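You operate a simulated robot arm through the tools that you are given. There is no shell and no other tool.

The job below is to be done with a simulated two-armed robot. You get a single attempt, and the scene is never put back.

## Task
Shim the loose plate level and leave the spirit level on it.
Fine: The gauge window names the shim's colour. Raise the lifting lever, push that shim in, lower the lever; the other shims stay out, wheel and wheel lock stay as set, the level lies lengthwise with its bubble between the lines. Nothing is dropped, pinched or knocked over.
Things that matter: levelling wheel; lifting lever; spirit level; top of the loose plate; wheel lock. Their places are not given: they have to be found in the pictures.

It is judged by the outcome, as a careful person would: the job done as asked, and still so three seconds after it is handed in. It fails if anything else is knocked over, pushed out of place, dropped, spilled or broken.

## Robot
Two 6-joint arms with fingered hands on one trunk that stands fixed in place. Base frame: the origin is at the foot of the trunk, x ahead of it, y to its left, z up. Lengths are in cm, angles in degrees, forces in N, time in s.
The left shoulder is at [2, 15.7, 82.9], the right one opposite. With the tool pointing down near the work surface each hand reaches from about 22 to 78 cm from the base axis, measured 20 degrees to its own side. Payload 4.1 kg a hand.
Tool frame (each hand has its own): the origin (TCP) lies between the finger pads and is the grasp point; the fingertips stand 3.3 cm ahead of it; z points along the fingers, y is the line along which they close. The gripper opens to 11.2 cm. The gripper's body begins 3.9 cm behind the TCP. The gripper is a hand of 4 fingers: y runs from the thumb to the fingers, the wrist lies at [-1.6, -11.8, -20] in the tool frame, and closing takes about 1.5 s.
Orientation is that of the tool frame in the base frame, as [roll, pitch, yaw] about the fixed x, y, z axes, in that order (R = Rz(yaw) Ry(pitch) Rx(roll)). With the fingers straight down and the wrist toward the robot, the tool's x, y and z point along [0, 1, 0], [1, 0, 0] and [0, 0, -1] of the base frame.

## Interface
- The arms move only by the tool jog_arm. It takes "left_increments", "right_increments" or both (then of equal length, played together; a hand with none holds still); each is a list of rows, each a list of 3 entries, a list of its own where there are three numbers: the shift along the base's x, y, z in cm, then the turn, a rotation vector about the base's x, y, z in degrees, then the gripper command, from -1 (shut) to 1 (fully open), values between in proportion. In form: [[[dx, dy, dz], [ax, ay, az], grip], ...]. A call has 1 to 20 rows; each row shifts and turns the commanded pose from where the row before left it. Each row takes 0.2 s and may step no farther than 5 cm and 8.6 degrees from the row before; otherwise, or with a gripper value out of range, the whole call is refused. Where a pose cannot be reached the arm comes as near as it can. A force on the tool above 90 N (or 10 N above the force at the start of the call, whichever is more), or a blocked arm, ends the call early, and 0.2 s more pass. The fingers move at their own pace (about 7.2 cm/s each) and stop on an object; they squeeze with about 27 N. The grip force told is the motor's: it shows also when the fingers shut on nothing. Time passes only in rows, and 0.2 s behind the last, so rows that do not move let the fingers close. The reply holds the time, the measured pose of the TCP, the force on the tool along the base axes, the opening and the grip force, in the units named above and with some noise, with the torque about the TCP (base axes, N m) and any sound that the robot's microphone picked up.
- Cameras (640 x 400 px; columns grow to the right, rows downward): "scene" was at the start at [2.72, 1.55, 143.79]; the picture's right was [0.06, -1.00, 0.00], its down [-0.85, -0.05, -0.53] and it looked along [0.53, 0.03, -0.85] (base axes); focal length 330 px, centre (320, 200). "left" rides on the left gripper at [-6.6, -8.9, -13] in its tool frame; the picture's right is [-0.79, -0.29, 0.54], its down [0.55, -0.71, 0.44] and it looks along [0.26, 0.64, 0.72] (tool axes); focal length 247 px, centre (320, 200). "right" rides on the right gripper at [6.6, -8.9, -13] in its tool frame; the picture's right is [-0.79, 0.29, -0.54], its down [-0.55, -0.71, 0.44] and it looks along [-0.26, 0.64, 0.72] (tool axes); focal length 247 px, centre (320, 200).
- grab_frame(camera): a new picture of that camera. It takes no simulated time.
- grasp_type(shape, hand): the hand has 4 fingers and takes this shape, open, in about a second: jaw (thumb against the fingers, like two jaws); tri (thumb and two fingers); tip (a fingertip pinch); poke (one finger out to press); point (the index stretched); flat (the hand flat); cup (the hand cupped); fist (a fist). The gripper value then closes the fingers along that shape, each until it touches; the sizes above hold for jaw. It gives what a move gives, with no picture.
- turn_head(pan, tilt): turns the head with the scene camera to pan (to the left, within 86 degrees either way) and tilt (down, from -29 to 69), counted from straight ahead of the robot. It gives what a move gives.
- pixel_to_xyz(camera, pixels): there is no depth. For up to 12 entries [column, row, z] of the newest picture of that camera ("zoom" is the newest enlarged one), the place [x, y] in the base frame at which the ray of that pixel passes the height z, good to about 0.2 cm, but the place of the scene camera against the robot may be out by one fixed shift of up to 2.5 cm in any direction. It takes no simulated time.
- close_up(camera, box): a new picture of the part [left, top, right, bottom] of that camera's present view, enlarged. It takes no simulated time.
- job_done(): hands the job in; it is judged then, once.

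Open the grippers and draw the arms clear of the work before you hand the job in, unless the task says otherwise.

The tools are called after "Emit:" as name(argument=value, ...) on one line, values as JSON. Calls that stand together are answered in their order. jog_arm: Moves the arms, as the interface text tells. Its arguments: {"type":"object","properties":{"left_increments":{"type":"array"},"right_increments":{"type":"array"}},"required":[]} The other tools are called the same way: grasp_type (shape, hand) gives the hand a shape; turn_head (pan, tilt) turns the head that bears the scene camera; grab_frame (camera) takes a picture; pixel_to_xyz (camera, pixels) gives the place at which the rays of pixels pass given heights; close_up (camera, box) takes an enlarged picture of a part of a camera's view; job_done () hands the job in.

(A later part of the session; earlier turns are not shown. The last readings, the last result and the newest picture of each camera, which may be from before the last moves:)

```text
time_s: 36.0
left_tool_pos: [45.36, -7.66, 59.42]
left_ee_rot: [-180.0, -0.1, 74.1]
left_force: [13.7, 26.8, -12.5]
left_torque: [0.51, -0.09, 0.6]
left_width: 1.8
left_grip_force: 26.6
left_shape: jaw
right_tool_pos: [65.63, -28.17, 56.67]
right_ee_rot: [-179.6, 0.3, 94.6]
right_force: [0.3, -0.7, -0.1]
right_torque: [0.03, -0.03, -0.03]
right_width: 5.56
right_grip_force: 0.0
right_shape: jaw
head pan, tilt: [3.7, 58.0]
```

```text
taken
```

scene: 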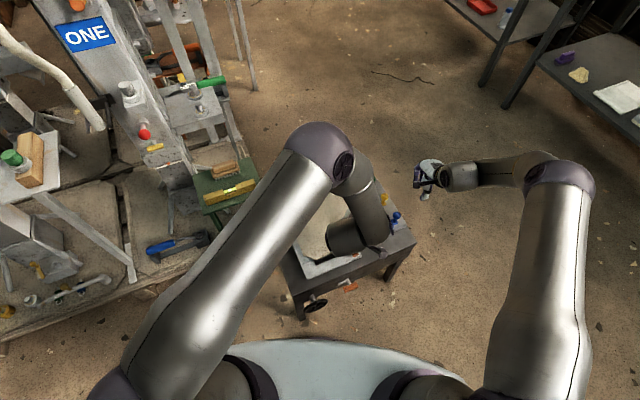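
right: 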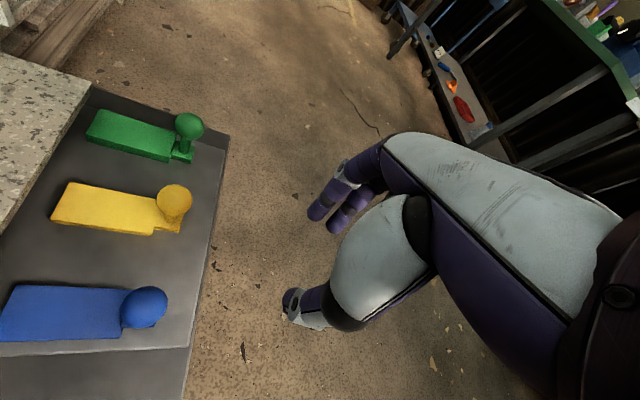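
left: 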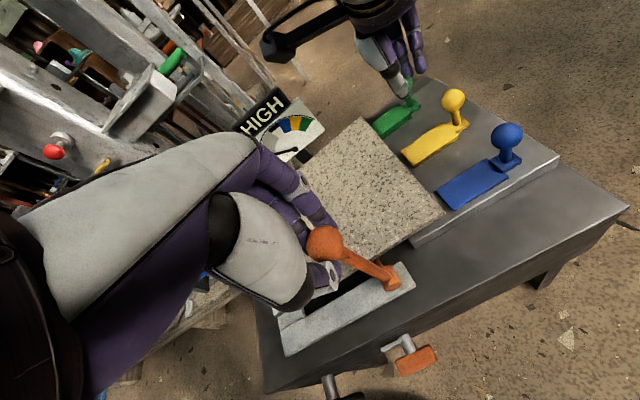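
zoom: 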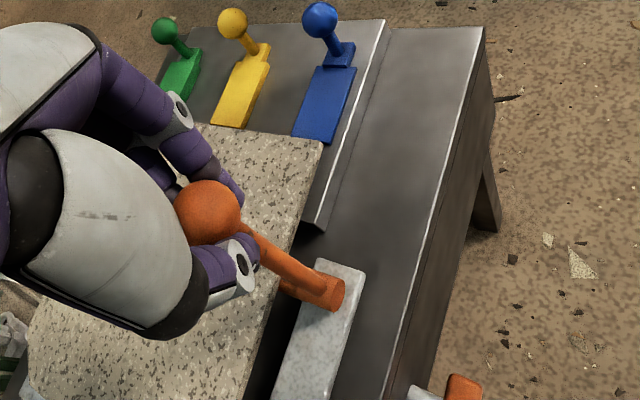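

The forces rose because the ball sits ~0.8 cm off the TCP axis, so turning about the TCP drags it. I shift the hand (+0.2,+0.3) to compensate, and read the forces.

Emit:
jog_arm(left_increments=[[[0.1, 0.14, -0.05], [0, 0, 0], -1], [[0.1, 0.16, -0.05], [0, 0, 0], -1], [[0, 0, 0], [0, 0, 0], -1]])

Emit:
close_up(camera="left", box=[250, 120, 510, 340])

```text
time_s: 36.8
left_tool_pos: [45.36, -7.65, 59.47]
left_ee_rot: [-179.9, 0.1, 73.8]
left_force: [1.2, 11.2, -6.9]
left_torque: [0.25, 0.08, 0.37]
left_width: 1.79
left_grip_force: 27.5
left_shape: jaw
right_tool_pos: [65.57, -28.3, 56.69]
right_ee_rot: [-179.8, 0.3, 94.6]
right_force: [0.7, -0.9, -1.9]
right_torque: [0.0, 0.0, -0.03]
right_width: 5.54
right_grip_force: 0.0
right_shape: jaw
head pan, tilt: [3.7, 58.0]
```

```text
1.82 times, centred on (380, 230) of left
```

zoom: 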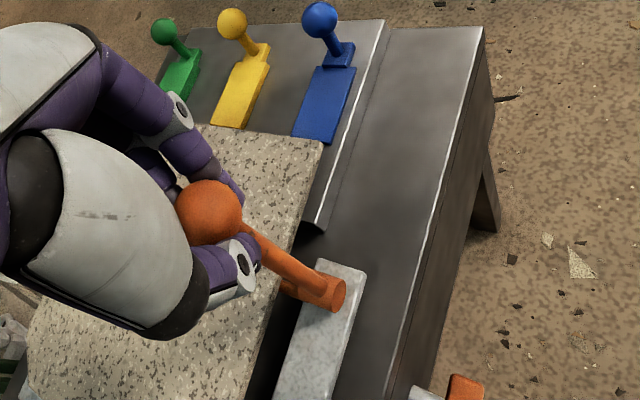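

Forces are down to ~11 N. I turn a further 24° clockwise while shifting (+0.3,+0.25) so that the rotation goes about the ball itself.

Emit:
jog_arm(left_increments=[[[0.06, 0.1, -0.03], [0, 0, -6], -1], [[0.08, 0.06, -0.02], [0, 0, -6], -1], [[0.08, 0.05, 0], [0, 0, -6], -1], [[0.08, 0.04, 0], [0, 0, -6], -1], [[0, 0, 0], [0, 0, 0], -1]])

Emit:
close_up(camera="left", box=[250, 120, 510, 340])

Emit:
grab_frame(camera="scene")

```text
time_s: 38.0
left_tool_pos: [45.75, -7.36, 59.49]
left_ee_rot: [-179.9, 0.1, 49.9]
left_force: [4.6, 2.2, -14.4]
left_torque: [0.15, -0.01, 0.46]
left_width: 1.75
left_grip_force: 26.8
left_shape: jaw
right_tool_pos: [65.7, -28.24, 56.68]
right_ee_rot: [-179.7, 0.2, 94.6]
right_force: [-0.3, -0.1, 0.7]
right_torque: [0.01, -0.02, 0.04]
right_width: 5.54
right_grip_force: 0.0
right_shape: jaw
head pan, tilt: [3.7, 58.0]
```

```text
1.82 times, centred on (380, 230) of left
```

zoom: 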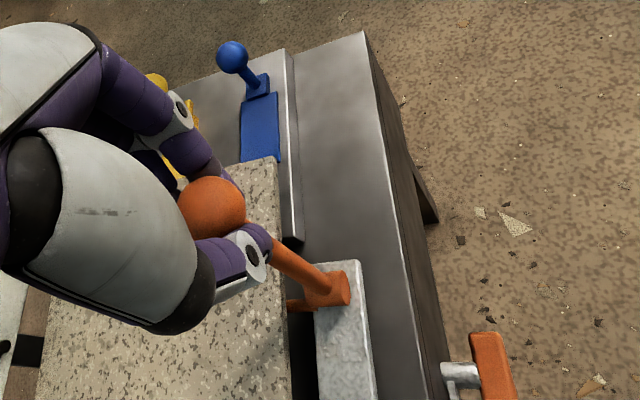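

```text
taken
```

scene: 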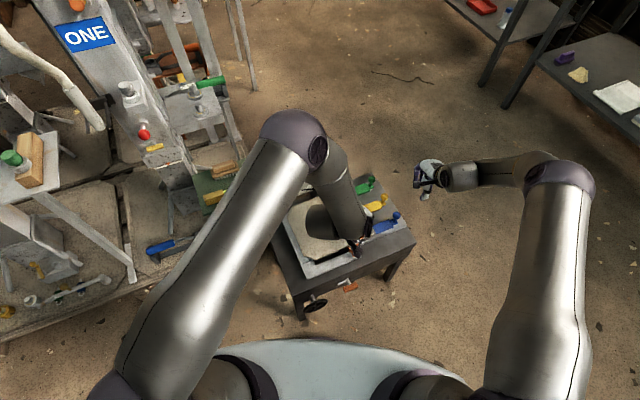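

The left elbow has swung left to (295,135) in the scene. I rotate 24° more about the ball and lower 0.2 cm to re-seat the grip.

Emit:
jog_arm(left_increments=[[[0.06, 0.02, -0.1], [0, 0, -6], -1], [[0.07, 0.0, -0.1], [0, 0, -6], -1], [[0.08, 0.0, -0.05], [0, 0, -6], -1], [[0.08, 0.0, 0], [0, 0, -6], -1], [[0, 0, 0], [0, 0, 0], -1]])

Emit:
close_up(camera="left", box=[250, 120, 510, 340])

Emit:
grab_frame(camera="scene")

```text
time_s: 39.2
left_tool_pos: [46.05, -7.23, 59.22]
left_ee_rot: [-179.9, -0.1, 25.9]
left_force: [1.1, -1.2, -5.7]
left_torque: [0.05, 0.02, 0.46]
left_width: 1.77
left_grip_force: 27.2
left_shape: jaw
right_tool_pos: [65.63, -28.24, 56.66]
right_ee_rot: [-179.7, 0.2, 94.6]
right_force: [-0.2, -0.3, -0.4]
right_torque: [0.01, 0.0, 0.0]
right_width: 5.57
right_grip_force: 0.1
right_shape: jaw
head pan, tilt: [3.7, 58.0]
```

```text
1.82 times, centred on (380, 230) of left
```

zoom: 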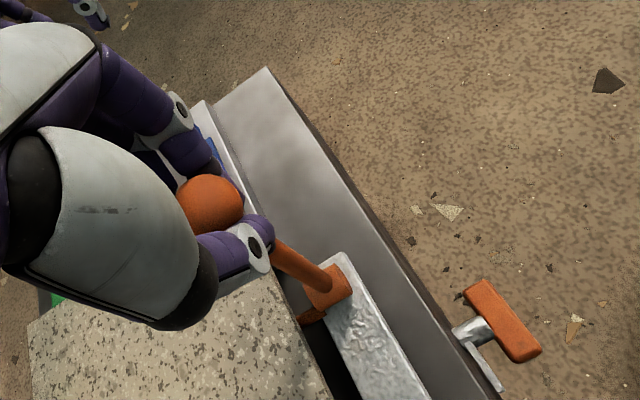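

```text
taken
```

scene: 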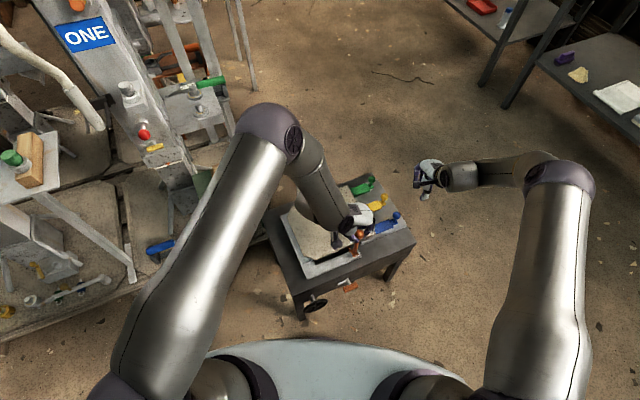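

Forces are near zero and the left elbow is well to the left (270,130). I zoom the scene view on plate, lever and shims before bringing the right hand back.

Emit:
close_up(camera="scene", box=[270, 150, 430, 290])

Emit:
close_up(camera="right", box=[0, 40, 260, 400])

```text
2.86 times, centred on (350, 220) of scene
```

zoom: 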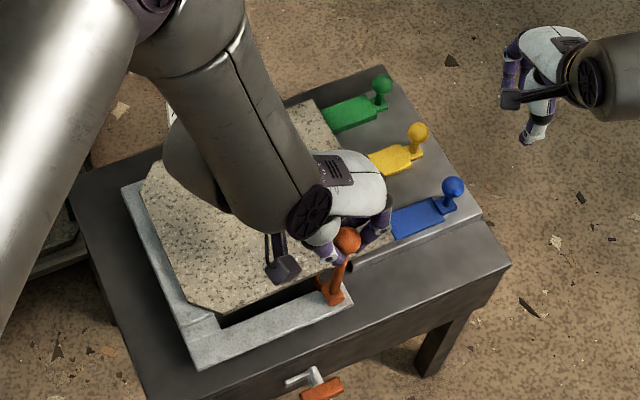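

```text
1.11 times, centred on (130, 220) of right
```

zoom: 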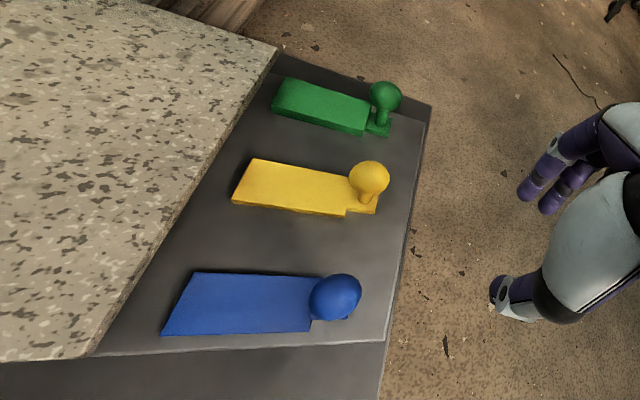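

The left hand holds the lever upright with its thumb on the falling side. I bring the right hand back above the green ball at z≈56.6, half open.

Emit:
jog_arm(right_increments=[[[1.2, 3.0, 0], [0, 0, 0], 0], [[1.2, 3.0, 0], [0, 0, 0], 0], [[1.2, 3.0, 0], [0, 0, 0], 0], [[1.2, 3.0, 0], [0, 0, 0], 0], [[1.2, 3.0, 0], [0, 0, 0], 0], [[0, 0, 0], [0, 0, 0], 0]])

Emit:
grab_frame(camera="right")

```text
time_s: 40.6
left_tool_pos: [46.02, -7.29, 59.14]
left_ee_rot: [-179.9, 0.1, 25.9]
left_force: [-2.3, -1.3, -3.7]
left_torque: [0.06, -0.01, 0.35]
left_width: 1.77
left_grip_force: 26.9
left_shape: jaw
right_tool_pos: [71.55, -13.11, 56.67]
right_ee_rot: [-179.7, 0.1, 94.6]
right_force: [0.7, 0.2, 0.5]
right_torque: [0.0, 0.02, -0.01]
right_width: 5.57
right_grip_force: 0.1
right_shape: jaw
head pan, tilt: [3.7, 58.0]
```

```text
taken
```

right: 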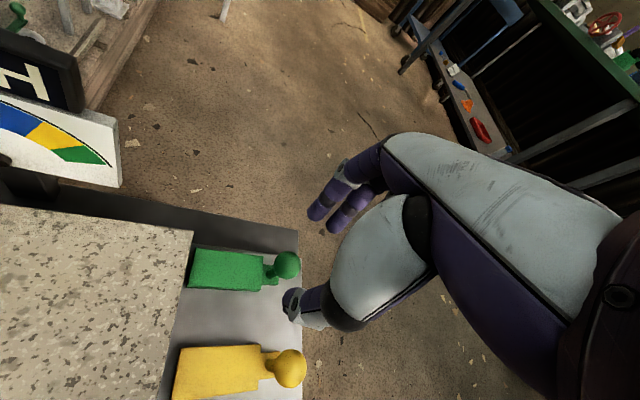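

The ball (286,264) lies ~0.5–0.8 cm ahead in x of the hand axis. I move +0.5 in x (near the reach limit) and lower to z≈51.4.

Emit:
jog_arm(right_increments=[[[0.3, -0.05, -1.0], [0, 0, 0], 0], [[0.2, 0, -1.5], [0, 0, 0], 0], [[0, 0, -1.5], [0, 0, 0], 0], [[0, 0, -1.2], [0, 0, 0], 0], [[0, 0, 0], [0, 0, 0], 0]])

Emit:
close_up(camera="right", box=[220, 160, 400, 340])

```text
time_s: 41.8
left_tool_pos: [46.06, -7.36, 59.19]
left_ee_rot: [-179.9, 0.1, 26.0]
left_force: [-2.2, -3.8, -4.7]
left_torque: [0.03, 0.01, 0.32]
left_width: 1.76
left_grip_force: 26.9
left_shape: jaw
right_tool_pos: [72.02, -13.11, 51.41]
right_ee_rot: [-179.7, 0.1, 94.6]
right_force: [-0.7, 0.7, 0.0]
right_torque: [0.0, 0.0, -0.01]
right_width: 5.54
right_grip_force: 0.0
right_shape: jaw
head pan, tilt: [3.7, 58.0]
```

```text
2.22 times, centred on (310, 250) of right
```

zoom: 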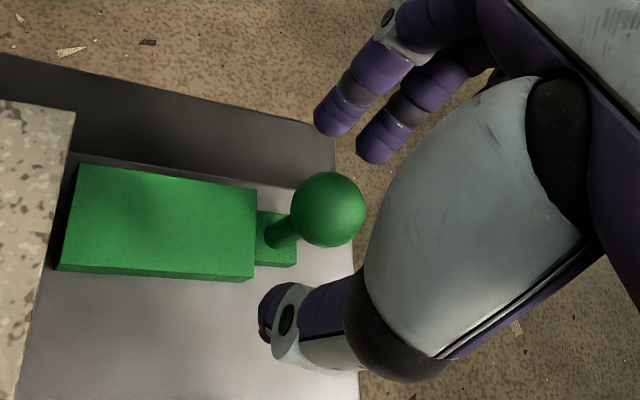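

The ball is centred between fingers and thumb at (314,254). I close the right hand on it.

Emit:
jog_arm(right_increments=[[[0, 0, 0], [0, 0, 0], -0.3], [[0, 0, 0], [0, 0, 0], -0.6], [[0, 0, 0], [0, 0, 0], -0.8], [[0, 0, 0], [0, 0, 0], -1], [[0, 0, 0], [0, 0, 0], -1]])

Emit:
jog_arm(right_increments=[[[-0.18, 0.36, 0], [0, 0, 0], -1], [[-0.18, 0.36, 0], [0, 0, 0], -1], [[-0.18, 0.36, 0], [0, 0, 0], -1], [[-0.18, 0.36, 0], [0, 0, 0], -1], [[0, 0, 0], [0, 0, 0], -1]])

Emit:
grab_frame(camera="right")

Emit:
grab_frame(camera="scene")

```text
time_s: 43.0
left_tool_pos: [46.12, -7.26, 59.15]
left_ee_rot: [-179.9, 0.1, 25.9]
left_force: [-3.2, -2.8, -5.0]
left_torque: [0.0, 0.02, 0.34]
left_width: 1.76
left_grip_force: 26.8
left_shape: jaw
right_tool_pos: [72.14, -13.23, 51.5]
right_ee_rot: [-179.7, 0.2, 94.5]
right_force: [-3.1, 0.6, 1.6]
right_torque: [0.01, 0.05, -0.04]
right_width: 1.91
right_grip_force: 26.7
right_shape: jaw
head pan, tilt: [3.7, 58.0]
```

```text
time_s: 44.2
left_tool_pos: [46.16, -7.41, 59.09]
left_ee_rot: [-179.8, 0.0, 26.1]
left_force: [-3.4, -1.7, -5.4]
left_torque: [0.07, 0.06, 0.31]
left_width: 1.74
left_grip_force: 26.9
left_shape: jaw
right_tool_pos: [71.41, -11.78, 51.47]
right_ee_rot: [-179.7, 0.2, 94.7]
right_force: [-2.8, -3.3, 1.1]
right_torque: [-0.05, 0.03, -0.03]
right_width: 1.88
right_grip_force: 26.9
right_shape: jaw
head pan, tilt: [3.7, 58.0]
```

```text
taken
```

right: 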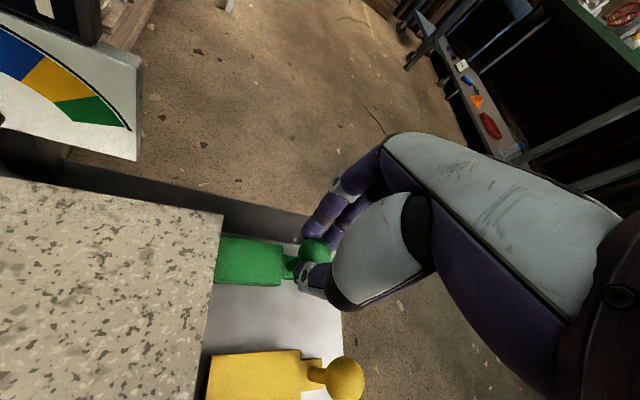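

```text
taken
```

scene: 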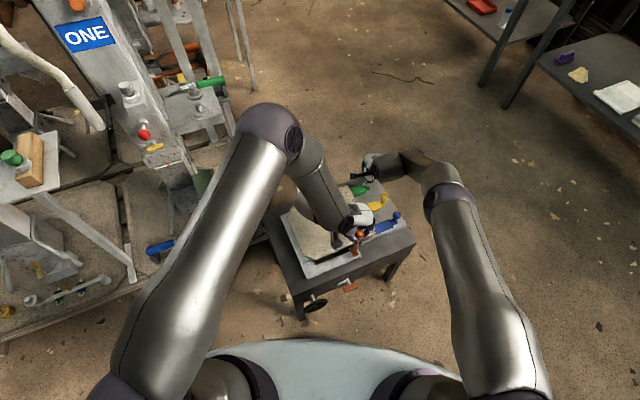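

The arms are clear of each other now and the shim slides with ~3 N. I push 3 cm further.

Emit:
jog_arm(right_increments=[[[-0.19, 0.39, 0], [0, 0, 0], -1], [[-0.19, 0.39, 0], [0, 0, 0], -1], [[-0.19, 0.39, 0], [0, 0, 0], -1], [[-0.19, 0.39, 0], [0, 0, 0], -1], [[-0.19, 0.39, 0], [0, 0, 0], -1], [[-0.19, 0.39, 0], [0, 0, 0], -1], [[0, 0, 0], [0, 0, 0], -1]])

Emit:
grab_frame(camera="right")

Emit:
close_up(camera="scene", box=[270, 120, 450, 290])

```text
time_s: 45.8
left_tool_pos: [46.05, -7.36, 59.16]
left_ee_rot: [-179.9, 0.1, 25.9]
left_force: [-3.3, -1.9, -7.2]
left_torque: [0.01, 0.05, 0.29]
left_width: 1.76
left_grip_force: 27.1
left_shape: jaw
right_tool_pos: [70.26, -9.36, 51.51]
right_ee_rot: [-179.7, 0.2, 94.7]
right_force: [-5.1, -4.0, 2.8]
right_torque: [-0.1, 0.11, -0.02]
right_width: 1.87
right_grip_force: 27.1
right_shape: jaw
head pan, tilt: [3.7, 58.0]
```

```text
taken
```

right: 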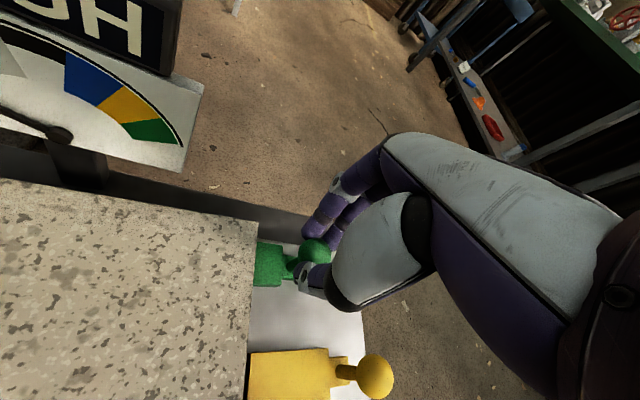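

```text
2.35 times, centred on (360, 205) of scene
```

zoom: 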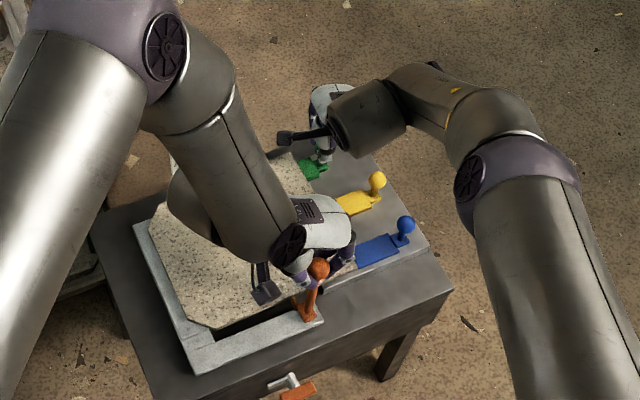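

The shim is mostly in, about 1.3 cm of the body visible; thumb is ~2 cm from the plate edge. I push another 1.3 cm and look closely.

Emit:
jog_arm(right_increments=[[[-0.19, 0.39, 0], [0, 0, 0], -1], [[-0.19, 0.39, 0], [0, 0, 0], -1], [[-0.19, 0.39, 0], [0, 0, 0], -1], [[0, 0, 0], [0, 0, 0], -1]])

Emit:
close_up(camera="right", box=[180, 160, 380, 360])

Emit:
grab_frame(camera="right")

```text
time_s: 46.8
left_tool_pos: [46.09, -7.28, 59.18]
left_ee_rot: [-179.9, 0.0, 26.0]
left_force: [-4.3, -3.2, -6.7]
left_torque: [0.05, 0.06, 0.29]
left_width: 1.77
left_grip_force: 27.1
left_shape: jaw
right_tool_pos: [69.71, -8.19, 51.47]
right_ee_rot: [-179.7, 0.1, 94.7]
right_force: [-5.6, -11.0, 5.3]
right_torque: [-0.33, 0.07, -0.12]
right_width: 1.8
right_grip_force: 27.0
right_shape: jaw
head pan, tilt: [3.7, 58.0]
```

```text
2.00 times, centred on (280, 260) of right
```

zoom: 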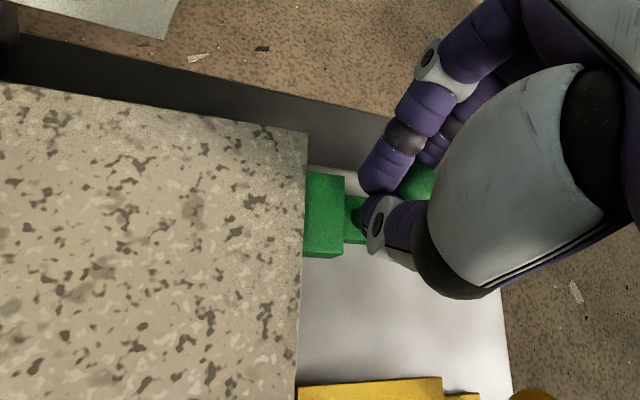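

```text
taken
```

right: 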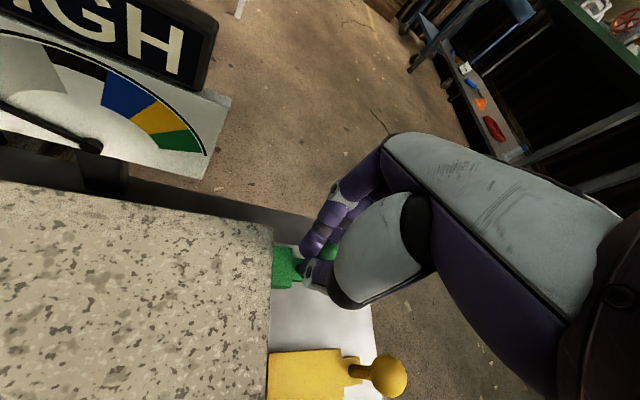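

The ball is slipping back in the grip with a sideways load (≈10 N along -v): the true table axis is nearer 28.7° than 26°. I shift the right hand 0.28 cm along -v and look again.

Emit:
jog_arm(right_increments=[[[-0.12, -0.07, 0], [0, 0, 0], -1], [[-0.12, -0.07, 0], [0, 0, 0], -1], [[0, 0, 0], [0, 0, 0], -1]])

Emit:
close_up(camera="right", box=[180, 160, 380, 360])

Emit:
close_up(camera="scene", box=[320, 140, 420, 230])

```text
time_s: 47.6
left_tool_pos: [46.06, -7.33, 59.11]
left_ee_rot: [-179.9, 0.1, 26.0]
left_force: [-5.9, -3.4, -5.3]
left_torque: [0.05, 0.09, 0.29]
left_width: 1.77
left_grip_force: 26.9
left_shape: jaw
right_tool_pos: [69.43, -8.27, 51.5]
right_ee_rot: [-179.8, 0.1, 94.7]
right_force: [0.4, -0.9, 2.7]
right_torque: [-0.06, -0.1, 0.0]
right_width: 1.75
right_grip_force: 26.6
right_shape: jaw
head pan, tilt: [3.7, 58.0]
```

```text
2.00 times, centred on (280, 260) of right
```

zoom: 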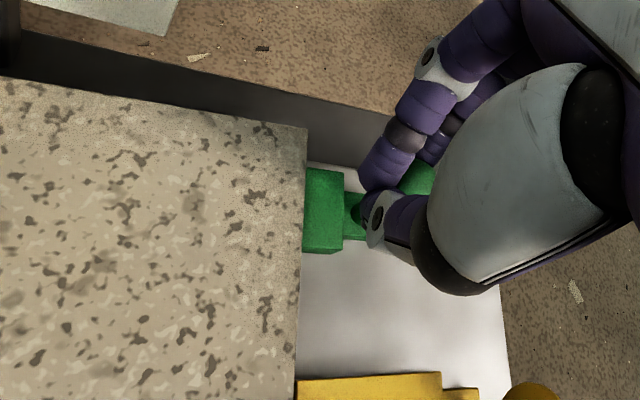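

```text
4.44 times, centred on (370, 185) of scene
```

zoom: 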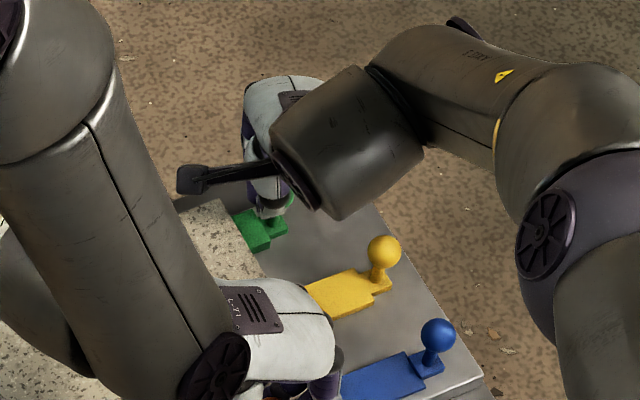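

Forces are near zero but the ball has slipped ~1.1 cm to the rear of the grip. I'll push it positively instead: open, move back along +u so the hand is behind the ball, then close to a narrow gap and push with thumb and finger cradling it.

Emit:
jog_arm(right_increments=[[[0, 0, 0], [0, 0, 0], -0.4], [[0, 0, 0], [0, 0, 0], 0], [[0, 0, 0], [0, 0, 0], 0], [[0.2, -0.35, 0.1], [0, 0, 0], 0], [[0.2, -0.35, 0.0], [0, 0, 0], 0], [[0, 0, 0], [0, 0, 0], 0]])

Emit:
close_up(camera="right", box=[180, 160, 380, 360])

Emit:
grab_frame(camera="right")

```text
time_s: 49.0
left_tool_pos: [45.99, -7.17, 59.16]
left_ee_rot: [-179.9, 0.1, 26.1]
left_force: [-7.0, -2.5, -5.9]
left_torque: [0.05, 0.08, 0.28]
left_width: 1.78
left_grip_force: 27.0
left_shape: jaw
right_tool_pos: [69.9, -9.23, 51.6]
right_ee_rot: [-179.7, 0.0, 94.7]
right_force: [0.3, 0.4, -0.4]
right_torque: [0.01, -0.01, -0.02]
right_width: 5.56
right_grip_force: 0.1
right_shape: jaw
head pan, tilt: [3.7, 58.0]
```

```text
2.00 times, centred on (280, 260) of right
```

zoom: 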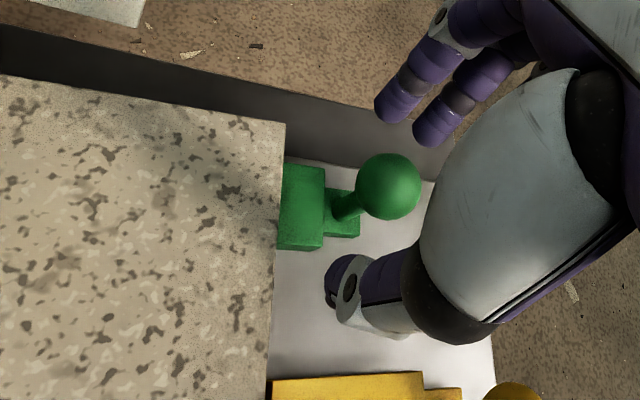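

```text
taken
```

right: 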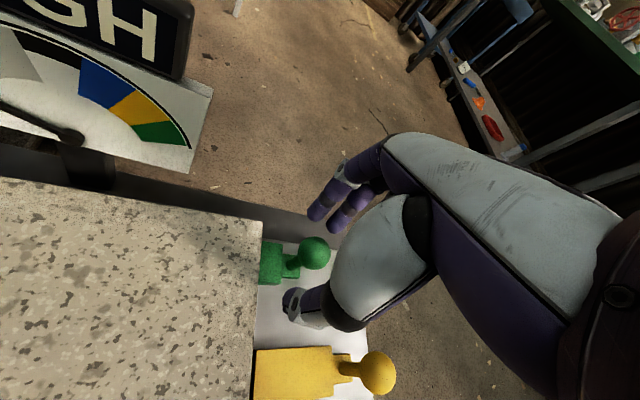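

The ball is at ≈(69.9,-9.2,49.1), having travelled 5.2 cm along yaw 28.6°; about 2.8 cm of shim body is still outside the plate edge. I move the hand back 3 cm behind the ball and narrow the gap to ~1.2 cm.

Emit:
jog_arm(right_increments=[[[0.25, -0.44, 0], [0, 0, 0], 0], [[0.25, -0.44, 0], [0, 0, 0], 0], [[0.25, -0.44, 0], [0, 0, 0], 0], [[0.25, -0.44, 0], [0, 0, 0], 0], [[0.25, -0.44, 0], [0, 0, 0], 0], [[0.25, -0.44, 0], [0, 0, 0], 0], [[0, 0, 0], [0, 0, 0], -0.4], [[0, 0, 0], [0, 0, 0], -0.79], [[0, 0, 0], [0, 0, 0], -0.79], [[0, 0, 0], [0, 0, 0], -0.79]])

Emit:
close_up(camera="right", box=[180, 160, 380, 360])

```text
time_s: 51.2
left_tool_pos: [46.06, -7.3, 59.14]
left_ee_rot: [-179.8, 0.1, 25.9]
left_force: [-7.5, -3.1, -5.9]
left_torque: [0.04, 0.03, 0.21]
left_width: 1.81
left_grip_force: 27.1
left_shape: jaw
right_tool_pos: [71.4, -11.78, 51.5]
right_ee_rot: [-179.6, 0.1, 94.7]
right_force: [-0.3, 0.5, -0.2]
right_torque: [-0.04, -0.02, 0.02]
right_width: 1.21
right_grip_force: 0.1
right_shape: jaw
head pan, tilt: [3.7, 58.0]
```

```text
2.00 times, centred on (280, 260) of right
```

zoom: 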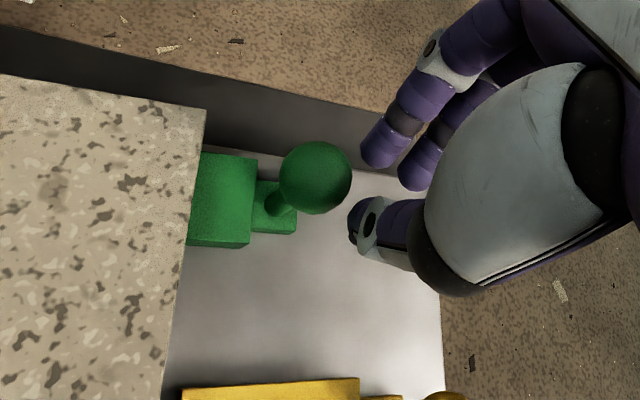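

The hand is behind the ball; the notch between finger (380,155) and thumb (360,225) is ~0.35 cm low of the ball's line, so I shift +0.3 along v and advance 1.2 cm along -u.

Emit:
jog_arm(right_increments=[[[0.26, 0.14, 0], [0, 0, 0], -0.79], [[-0.19, 0.35, 0], [0, 0, 0], -0.79], [[-0.19, 0.35, 0], [0, 0, 0], -0.79], [[-0.19, 0.35, 0], [0, 0, 0], -0.79], [[0, 0, 0], [0, 0, 0], -0.79]])

Emit:
close_up(camera="right", box=[180, 160, 380, 360])

```text
time_s: 52.4
left_tool_pos: [46.07, -7.3, 59.19]
left_ee_rot: [-179.8, 0.1, 26.0]
left_force: [-8.8, -1.5, -6.0]
left_torque: [0.05, 0.1, 0.18]
left_width: 1.77
left_grip_force: 26.9
left_shape: jaw
right_tool_pos: [71.11, -10.73, 51.46]
right_ee_rot: [-179.7, 0.1, 94.6]
right_force: [2.9, -6.4, -1.2]
right_torque: [-0.16, -0.04, 0.07]
right_width: 1.16
right_grip_force: 0.0
right_shape: jaw
head pan, tilt: [3.7, 58.0]
```

```text
2.00 times, centred on (280, 260) of right
```

zoom: 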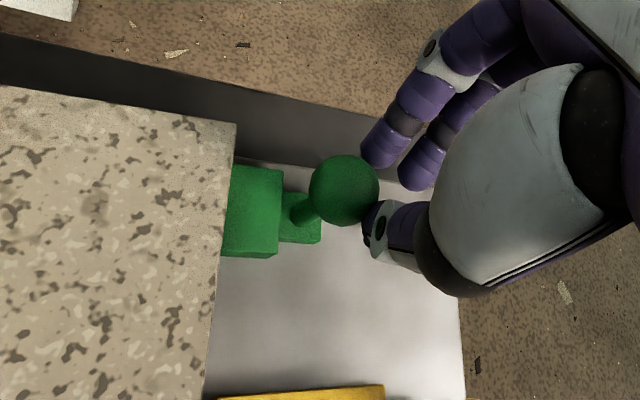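

The ball now nests between finger and thumb (force ≈7 N). I push 0.8 cm further and check whether the shim slides in.

Emit:
jog_arm(right_increments=[[[-0.19, 0.35, 0], [0, 0, 0], -0.79], [[-0.19, 0.35, 0], [0, 0, 0], -0.79], [[0, 0, 0], [0, 0, 0], -0.79]])

Emit:
close_up(camera="right", box=[180, 160, 380, 360])

```text
time_s: 53.2
left_tool_pos: [46.01, -7.26, 59.12]
left_ee_rot: [-179.9, 0.0, 25.9]
left_force: [-6.9, -1.4, -5.3]
left_torque: [0.05, 0.06, 0.22]
left_width: 1.79
left_grip_force: 26.9
left_shape: jaw
right_tool_pos: [70.68, -9.91, 51.43]
right_ee_rot: [-179.9, 0.2, 94.7]
right_force: [5.0, -12.2, 1.3]
right_torque: [-0.32, -0.11, 0.11]
right_width: 1.12
right_grip_force: 0.1
right_shape: jaw
head pan, tilt: [3.7, 58.0]
```

```text
2.00 times, centred on (280, 260) of right
```

zoom: 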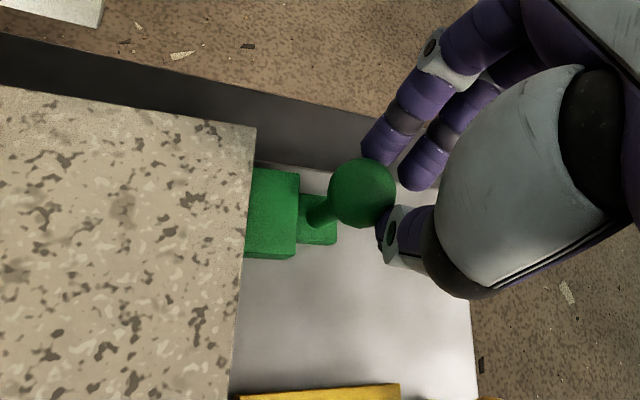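

The force grew to 13 N while the shim barely moved (visible body 45→43 px): it seems to be at its stop. I push once more, 0.4 cm, to confirm before judging.

Emit:
jog_arm(right_increments=[[[-0.1, 0.18, 0], [0, 0, 0], -1], [[-0.1, 0.18, 0], [0, 0, 0], -1], [[0, 0, 0], [0, 0, 0], -1]])

Emit:
close_up(camera="right", box=[180, 160, 380, 360])

Emit:
close_up(camera="scene", box=[330, 160, 410, 230])

```text
time_s: 54.0
left_tool_pos: [46.18, -7.31, 59.18]
left_ee_rot: [-179.9, 0.1, 25.9]
left_force: [-7.6, -0.1, -6.2]
left_torque: [0.12, 0.06, 0.24]
left_width: 1.79
left_grip_force: 26.9
left_shape: jaw
right_tool_pos: [70.6, -9.73, 51.64]
right_ee_rot: [-179.9, 0.2, 94.5]
right_force: [9.9, -26.2, 0.8]
right_torque: [-0.62, -0.27, -0.15]
right_width: 0.41
right_grip_force: 26.5
right_shape: jaw
head pan, tilt: [3.7, 58.0]
```

```text
2.00 times, centred on (280, 260) of right
```

zoom: 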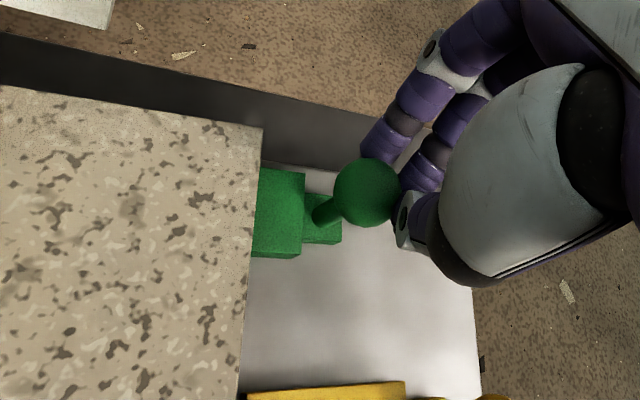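

```text
5.71 times, centred on (370, 195) of scene
```

zoom: 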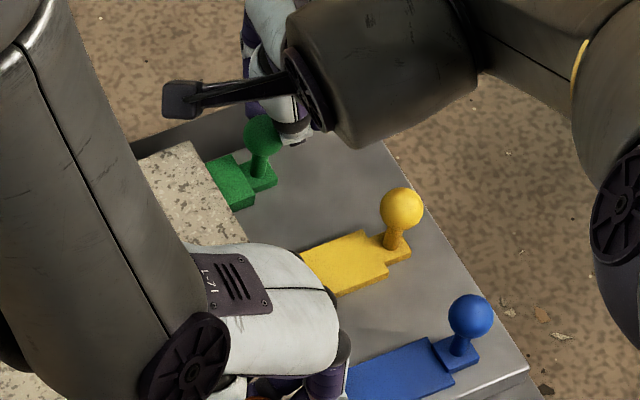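

At 27 N the shim does not move: it's at a firm stop. I withdraw the right hand backwards and up, then swing it to a viewing pose at the table's right side to inspect the gap under the plate.

Emit:
jog_arm(right_increments=[[[0.2, -0.36, 0], [0, 0, 0], -1], [[0.3, -0.6, 0], [0, 0, 0], -1], [[0.3, -0.9, 1.0], [0, 0, 0], -1], [[0, -1.0, 2.0], [0, 0, 0], -1], [[0, -1.5, 2.5], [0, 0, 0], -1], [[-1, -3, 1], [0, 0, 0], -1], [[-2, -3, 0], [0, 0, 8], -1], [[-2, -3, 0], [0, 0, 8], -1], [[-2, -2.5, 0], [0, 0, 8], -1], [[-2, -2, 0], [0, 0, 8], -1], [[-2, -1, 0], [0, 0, 8], -1], [[-2, -1, 0], [0, 0, 8], -1]])

Emit:
grab_frame(camera="right")

Emit:
grab_frame(camera="scene")

```text
time_s: 56.6
left_tool_pos: [46.06, -7.46, 59.15]
left_ee_rot: [-180.0, 0.1, 25.9]
left_force: [-12.8, -3.1, -6.9]
left_torque: [0.09, 0.11, 0.09]
left_width: 1.8
left_grip_force: 26.6
left_shape: jaw
right_tool_pos: [57.15, -25.03, 58.48]
right_ee_rot: [178.2, 0.2, 137.9]
right_force: [0.0, 0.1, 0.6]
right_torque: [0.03, 0.0, -0.02]
right_width: 0.28
right_grip_force: 26.7
right_shape: jaw
right hand out of reach, approached as far as the arm can: row 7, 8, 9
head pan, tilt: [3.7, 58.0]
```

```text
taken
```

right: 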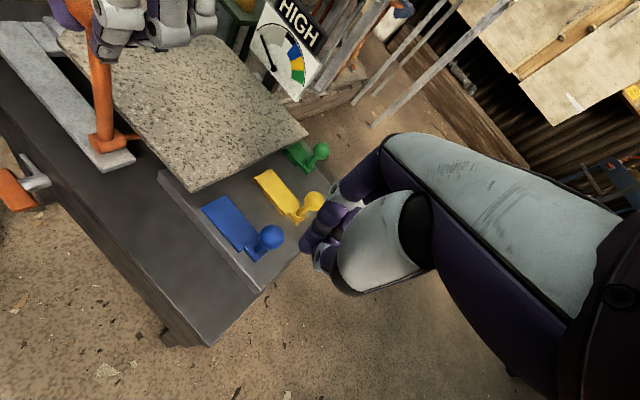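

```text
taken
```

scene: 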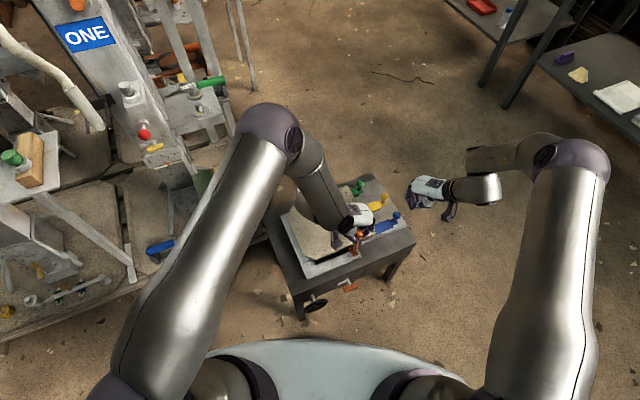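

This view from the right shows the raised plate, upright lever and shims. I zoom in to see the gap and the green shim.

Emit:
close_up(camera="right", box=[160, 110, 340, 260])

Emit:
close_up(camera="right", box=[0, 0, 200, 190])

```text
2.67 times, centred on (250, 185) of right
```

zoom: 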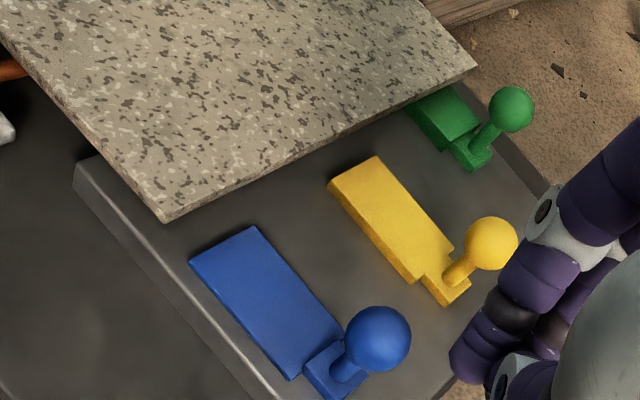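

```text
2.11 times, centred on (100, 95) of right
```

zoom: 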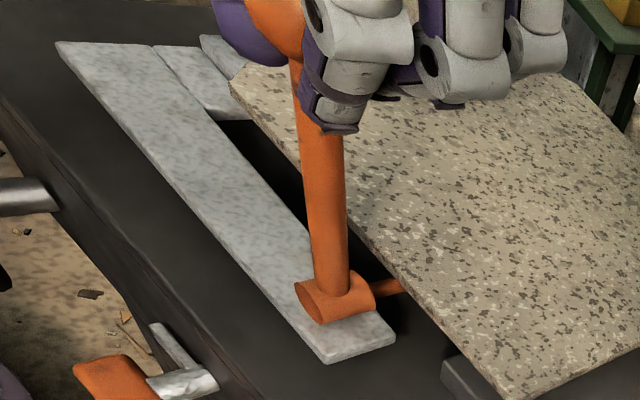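

The plate is raised well above the tray with ample clearance, so the green shim is at its true stop. Left thumb stands on the falling side of the ball, so I can safely test whether the lever stays: I open the left hand slightly to ~2.8 cm, while the right arm moves further away.

Emit:
jog_arm(left_increments=[[[0, 0, 0], [0, 0, 0], -0.6], [[0, 0, 0], [0, 0, 0], -0.5], [[0, 0, 0], [0, 0, 0], -0.5], [[0, 0, 0], [0, 0, 0], -0.5]], right_increments=[[[-1, -2, 1], [0, 0, 0], -1], [[-1, -2, 1], [0, 0, 0], -1], [[0, 0, 0], [0, 0, 0], -1], [[0, 0, 0], [0, 0, 0], -1]])

Emit:
close_up(camera="left", box=[250, 120, 510, 340])

Emit:
close_up(camera="right", box=[0, 0, 240, 220])

```text
time_s: 57.6
left_tool_pos: [46.19, -7.15, 59.25]
left_ee_rot: [180.0, -0.1, 26.0]
left_force: [-0.1, -0.8, 0.6]
left_torque: [0.02, 0.0, 0.01]
left_width: 2.77
left_grip_force: 0.1
left_shape: jaw
right_tool_pos: [55.24, -28.95, 60.51]
right_ee_rot: [178.2, 0.2, 137.8]
right_force: [0.9, -0.1, -0.1]
right_torque: [0.0, -0.03, -0.06]
right_width: 0.32
right_grip_force: 27.2
right_shape: jaw
head pan, tilt: [3.7, 58.0]
```

```text
1.82 times, centred on (380, 230) of left
```

zoom: 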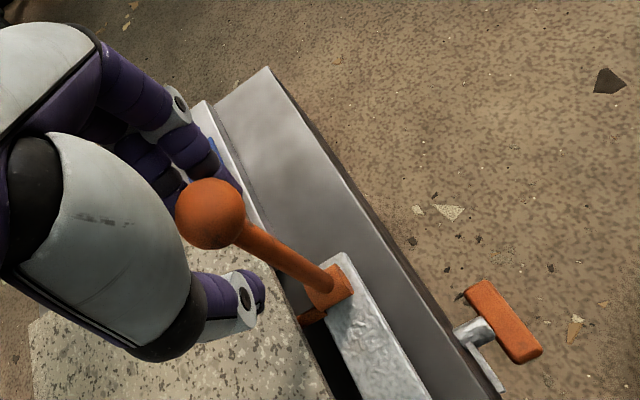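

```text
1.82 times, centred on (120, 110) of right
```

zoom: 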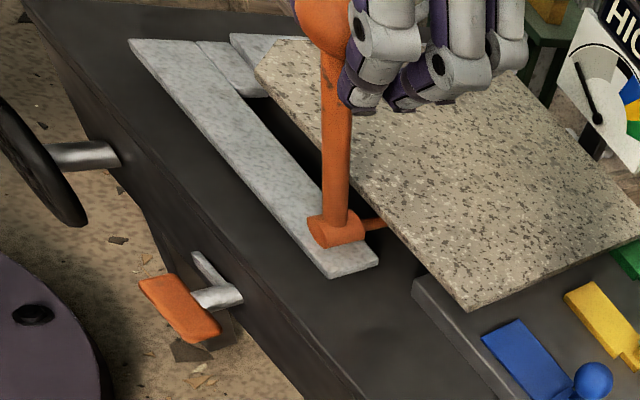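

The lever stays upright by itself with the fingers open (forces ~0, ball unmoved at zoom (210,213)). I locate the ball precisely with both hand cameras before regripping in the swing-friendly orientation.

Emit:
pixel_to_xyz(camera="left", pixels=[[319.6, 237, 57], [319.6, 237, 58], [319.6, 237, 59]])

Emit:
grab_frame(camera="right")

```text
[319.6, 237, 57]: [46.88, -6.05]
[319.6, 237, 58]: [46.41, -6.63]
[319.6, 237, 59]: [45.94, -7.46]
```

```text
taken
```

right: 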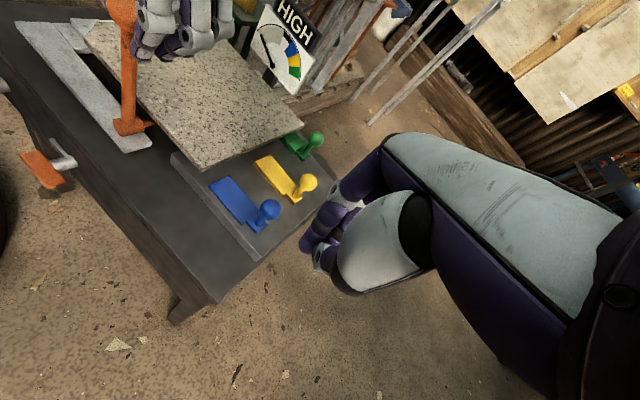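

Ball is at ≈(45.95,-7.45,59.0) (R≈13.45, 87°). I open the left hand wider, lift it 6.5 cm clear of the ball and then turn it back to yaw ≈118.7 (closing axis parallel to the hinge), while the right arm moves further off.

Emit:
jog_arm(left_increments=[[[0, 0, 0], [0, 0, 0], -0.2], [[0, 0, 0], [0, 0, 0], 0], [[0, 0, 0.5], [0, 0, 0], 0], [[0, 0, 1.5], [0, 0, 0], 0], [[0, 0, 2.0], [0, 0, 0], 0], [[0, 0, 2.5], [0, 0, 0], 0]], right_increments=[[[-1.5, -2, 0.5], [0, 0, 0], -1], [[-1.5, -2, 0.5], [0, 0, 0], -1], [[-1.5, -2, 0.5], [0, 0, 0], -1], [[-1.5, -2, 0.5], [0, 0, 0], -1], [[0, 0, 0], [0, 0, 0], -1], [[0, 0, 0], [0, 0, 0], -1]])

Emit:
jog_arm(left_increments=[[[0, 0, 0], [0, 0, 8.4], 0], [[0, 0, 0], [0, 0, 8.4], 0], [[0, 0, 0], [0, 0, 8.4], 0], [[0, 0, 0], [0, 0, 8.4], 0], [[0, 0, 0], [0, 0, 8.4], 0], [[0, 0, 0], [0, 0, 8.4], 0], [[0, 0, 0], [0, 0, 8.4], 0], [[0, 0, 0], [0, 0, 8.4], 0], [[0, 0, 0], [0, 0, 8.4], 0], [[0, 0, 0], [0, 0, 8.4], 0], [[0, 0, 0], [0, 0, 8.4], 0], [[0, 0, 0], [0, 0, 0.2], 0]])

Emit:
grab_frame(camera="left")

Emit:
grab_frame(camera="scene")

```text
time_s: 59.0
left_tool_pos: [46.1, -7.26, 65.7]
left_ee_rot: [-179.8, 0.2, 26.0]
left_force: [-0.5, 0.6, 0.3]
left_torque: [0.04, 0.01, -0.02]
left_width: 5.54
left_grip_force: 0.1
left_shape: jaw
right_tool_pos: [49.19, -37.08, 62.43]
right_ee_rot: [178.2, 0.2, 137.8]
right_force: [-0.3, 1.3, 0.1]
right_torque: [0.03, 0.0, 0.01]
right_width: 0.28
right_grip_force: 26.9
right_shape: jaw
head pan, tilt: [3.7, 58.0]
```

```text
time_s: 61.6
left_tool_pos: [46.19, -7.36, 65.81]
left_ee_rot: [-179.8, 0.2, 118.7]
left_force: [-1.0, 0.1, 0.2]
left_torque: [-0.02, 0.02, 0.0]
left_width: 5.55
left_grip_force: 0.0
left_shape: jaw
right_tool_pos: [49.26, -37.06, 62.36]
right_ee_rot: [178.2, 0.3, 137.9]
right_force: [0.3, 0.4, -0.2]
right_torque: [-0.02, 0.03, 0.02]
right_width: 0.24
right_grip_force: 26.7
right_shape: jaw
head pan, tilt: [3.7, 58.0]
```

```text
taken
```

left: 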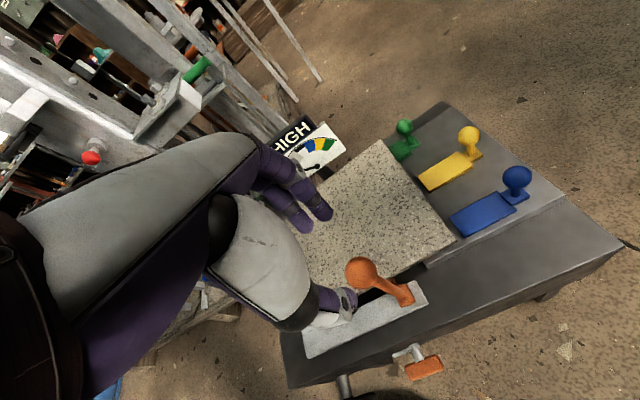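

```text
taken
```

scene: 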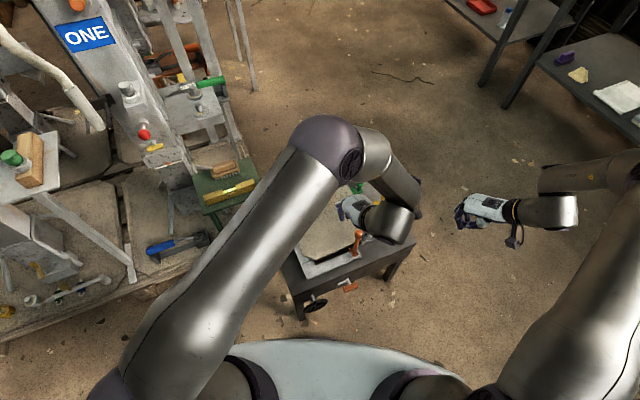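

The lever stands by itself. I query the ball's ray in this new left view (360,271) to combine with the earlier estimate.

Emit:
close_up(camera="left", box=[300, 210, 460, 330])

Emit:
pixel_to_xyz(camera="left", pixels=[[360, 271, 57], [360, 271, 58], [360, 271, 59], [360, 271, 60], [404, 294, 45], [404, 294, 46]])

```text
3.33 times, centred on (380, 270) of left
```

zoom: 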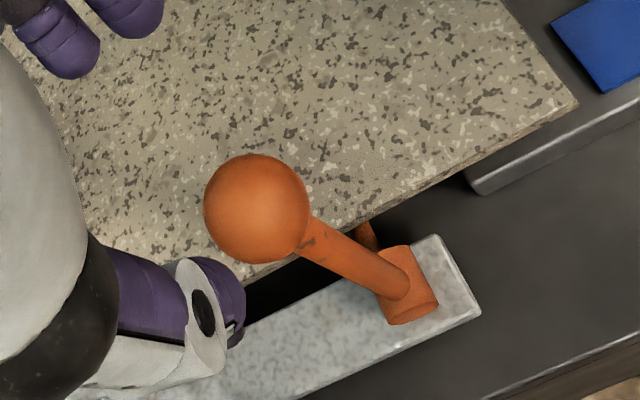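

```text
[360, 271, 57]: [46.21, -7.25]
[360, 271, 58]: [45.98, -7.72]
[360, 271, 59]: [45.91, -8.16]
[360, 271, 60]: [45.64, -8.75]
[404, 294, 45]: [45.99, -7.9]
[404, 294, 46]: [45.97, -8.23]
```

Combining the rays puts the ball at ≈(45.9,-8.15,59.1), lever vertical. I centre the left hand over it and lower to TCP z≈60.3, then close.

Emit:
jog_arm(left_increments=[[[-0.15, -0.4, -1.0], [0, 0, 0], 0], [[-0.14, -0.39, -1.5], [0, 0, 0], 0], [[0, 0, -1.5], [0, 0, 0], 0], [[0, 0, -1.0], [0, 0, 0], 0], [[0, 0, -0.5], [0, 0, 0], 0], [[0, 0, 0], [0, 0, 0], 0]])

Emit:
close_up(camera="left", box=[240, 170, 440, 340])

```text
time_s: 63.0
left_tool_pos: [45.76, -8.06, 60.12]
left_ee_rot: [179.9, 0.1, 118.6]
left_force: [0.1, -0.3, 0.5]
left_torque: [0.0, 0.01, 0.0]
left_width: 5.59
left_grip_force: 0.0
left_shape: jaw
right_tool_pos: [49.1, -36.96, 62.56]
right_ee_rot: [178.2, 0.2, 137.8]
right_force: [0.8, 0.2, 0.4]
right_torque: [-0.01, -0.02, 0.0]
right_width: 0.3
right_grip_force: 26.9
right_shape: jaw
head pan, tilt: [3.7, 58.0]
```

```text
2.35 times, centred on (340, 255) of left
```

zoom: 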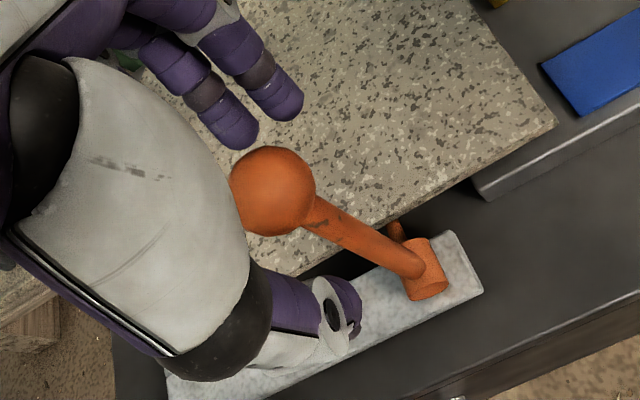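

The ball (319.6,251) is centred where expected. I close the left grip on it.

Emit:
jog_arm(left_increments=[[[0, 0, 0], [0, 0, 0], -0.4], [[0, 0, 0], [0, 0, 0], -0.7], [[0, 0, 0], [0, 0, 0], -0.9], [[0, 0, 0], [0, 0, 0], -1], [[0, 0, 0], [0, 0, 0], -1], [[0, 0, 0], [0, 0, 0], -1]])

Emit:
close_up(camera="left", box=[240, 170, 440, 340])

```text
time_s: 64.4
left_tool_pos: [45.72, -7.95, 60.01]
left_ee_rot: [-179.8, 0.0, 118.6]
left_force: [-3.6, -2.3, -10.3]
left_torque: [-0.04, 0.06, -0.03]
left_width: 1.54
left_grip_force: 27.2
left_shape: jaw
right_tool_pos: [49.17, -37.02, 62.4]
right_ee_rot: [178.2, 0.3, 137.7]
right_force: [-0.3, 0.1, 0.7]
right_torque: [-0.05, 0.02, 0.0]
right_width: 0.28
right_grip_force: 26.7
right_shape: jaw
head pan, tilt: [3.7, 58.0]
```

```text
2.35 times, centred on (340, 255) of left
```

zoom: 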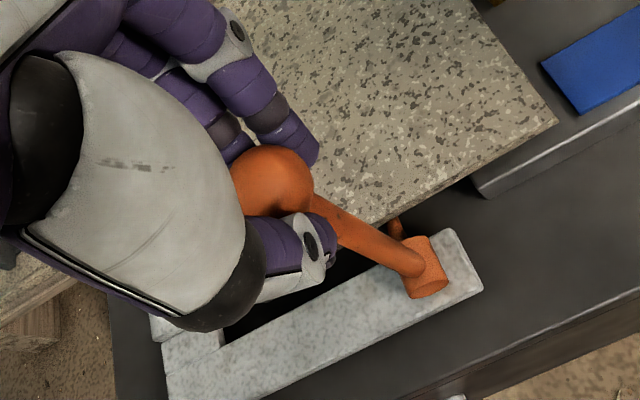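

The fingers now hook snugly around the ball's underside (width 1.54). I lower the lever along its arc (R 13.5) in small steps, first from 90° to 75°.

Emit:
jog_arm(left_increments=[[[-0.282, 0.516, -0.12], [0, 0, 0], -1], [[-0.282, 0.516, -0.03], [0, 0, 0], -1], [[-0.28, 0.512, -0.08], [0, 0, 0], -1], [[-0.28, 0.512, -0.08], [0, 0, 0], -1], [[-0.276, 0.504, -0.13], [0, 0, 0], -1], [[-0.276, 0.504, -0.13], [0, 0, 0], -1]])

Emit:
close_up(camera="left", box=[240, 100, 480, 340])

```text
time_s: 65.8
left_tool_pos: [44.1, -5.07, 59.67]
left_ee_rot: [-179.9, 0.0, 118.6]
left_force: [-2.8, -5.8, -5.1]
left_torque: [-0.28, -0.01, -0.04]
left_width: 1.54
left_grip_force: 27.3
left_shape: jaw
right_tool_pos: [48.99, -36.98, 62.48]
right_ee_rot: [178.2, 0.3, 137.8]
right_force: [0.9, 0.2, 0.6]
right_torque: [-0.03, 0.0, -0.01]
right_width: 0.3
right_grip_force: 27.0
right_shape: jaw
head pan, tilt: [3.7, 58.0]
```

```text
1.67 times, centred on (360, 220) of left
```

zoom: 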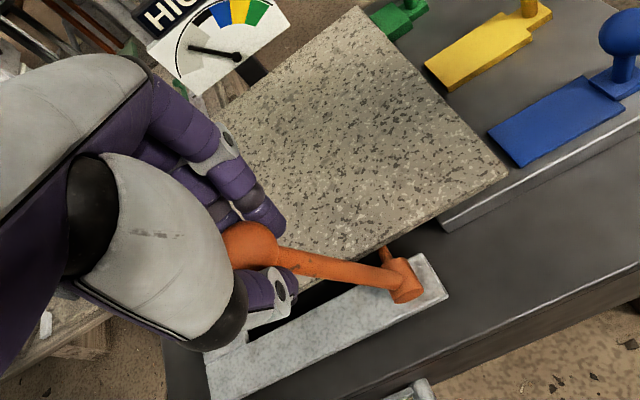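

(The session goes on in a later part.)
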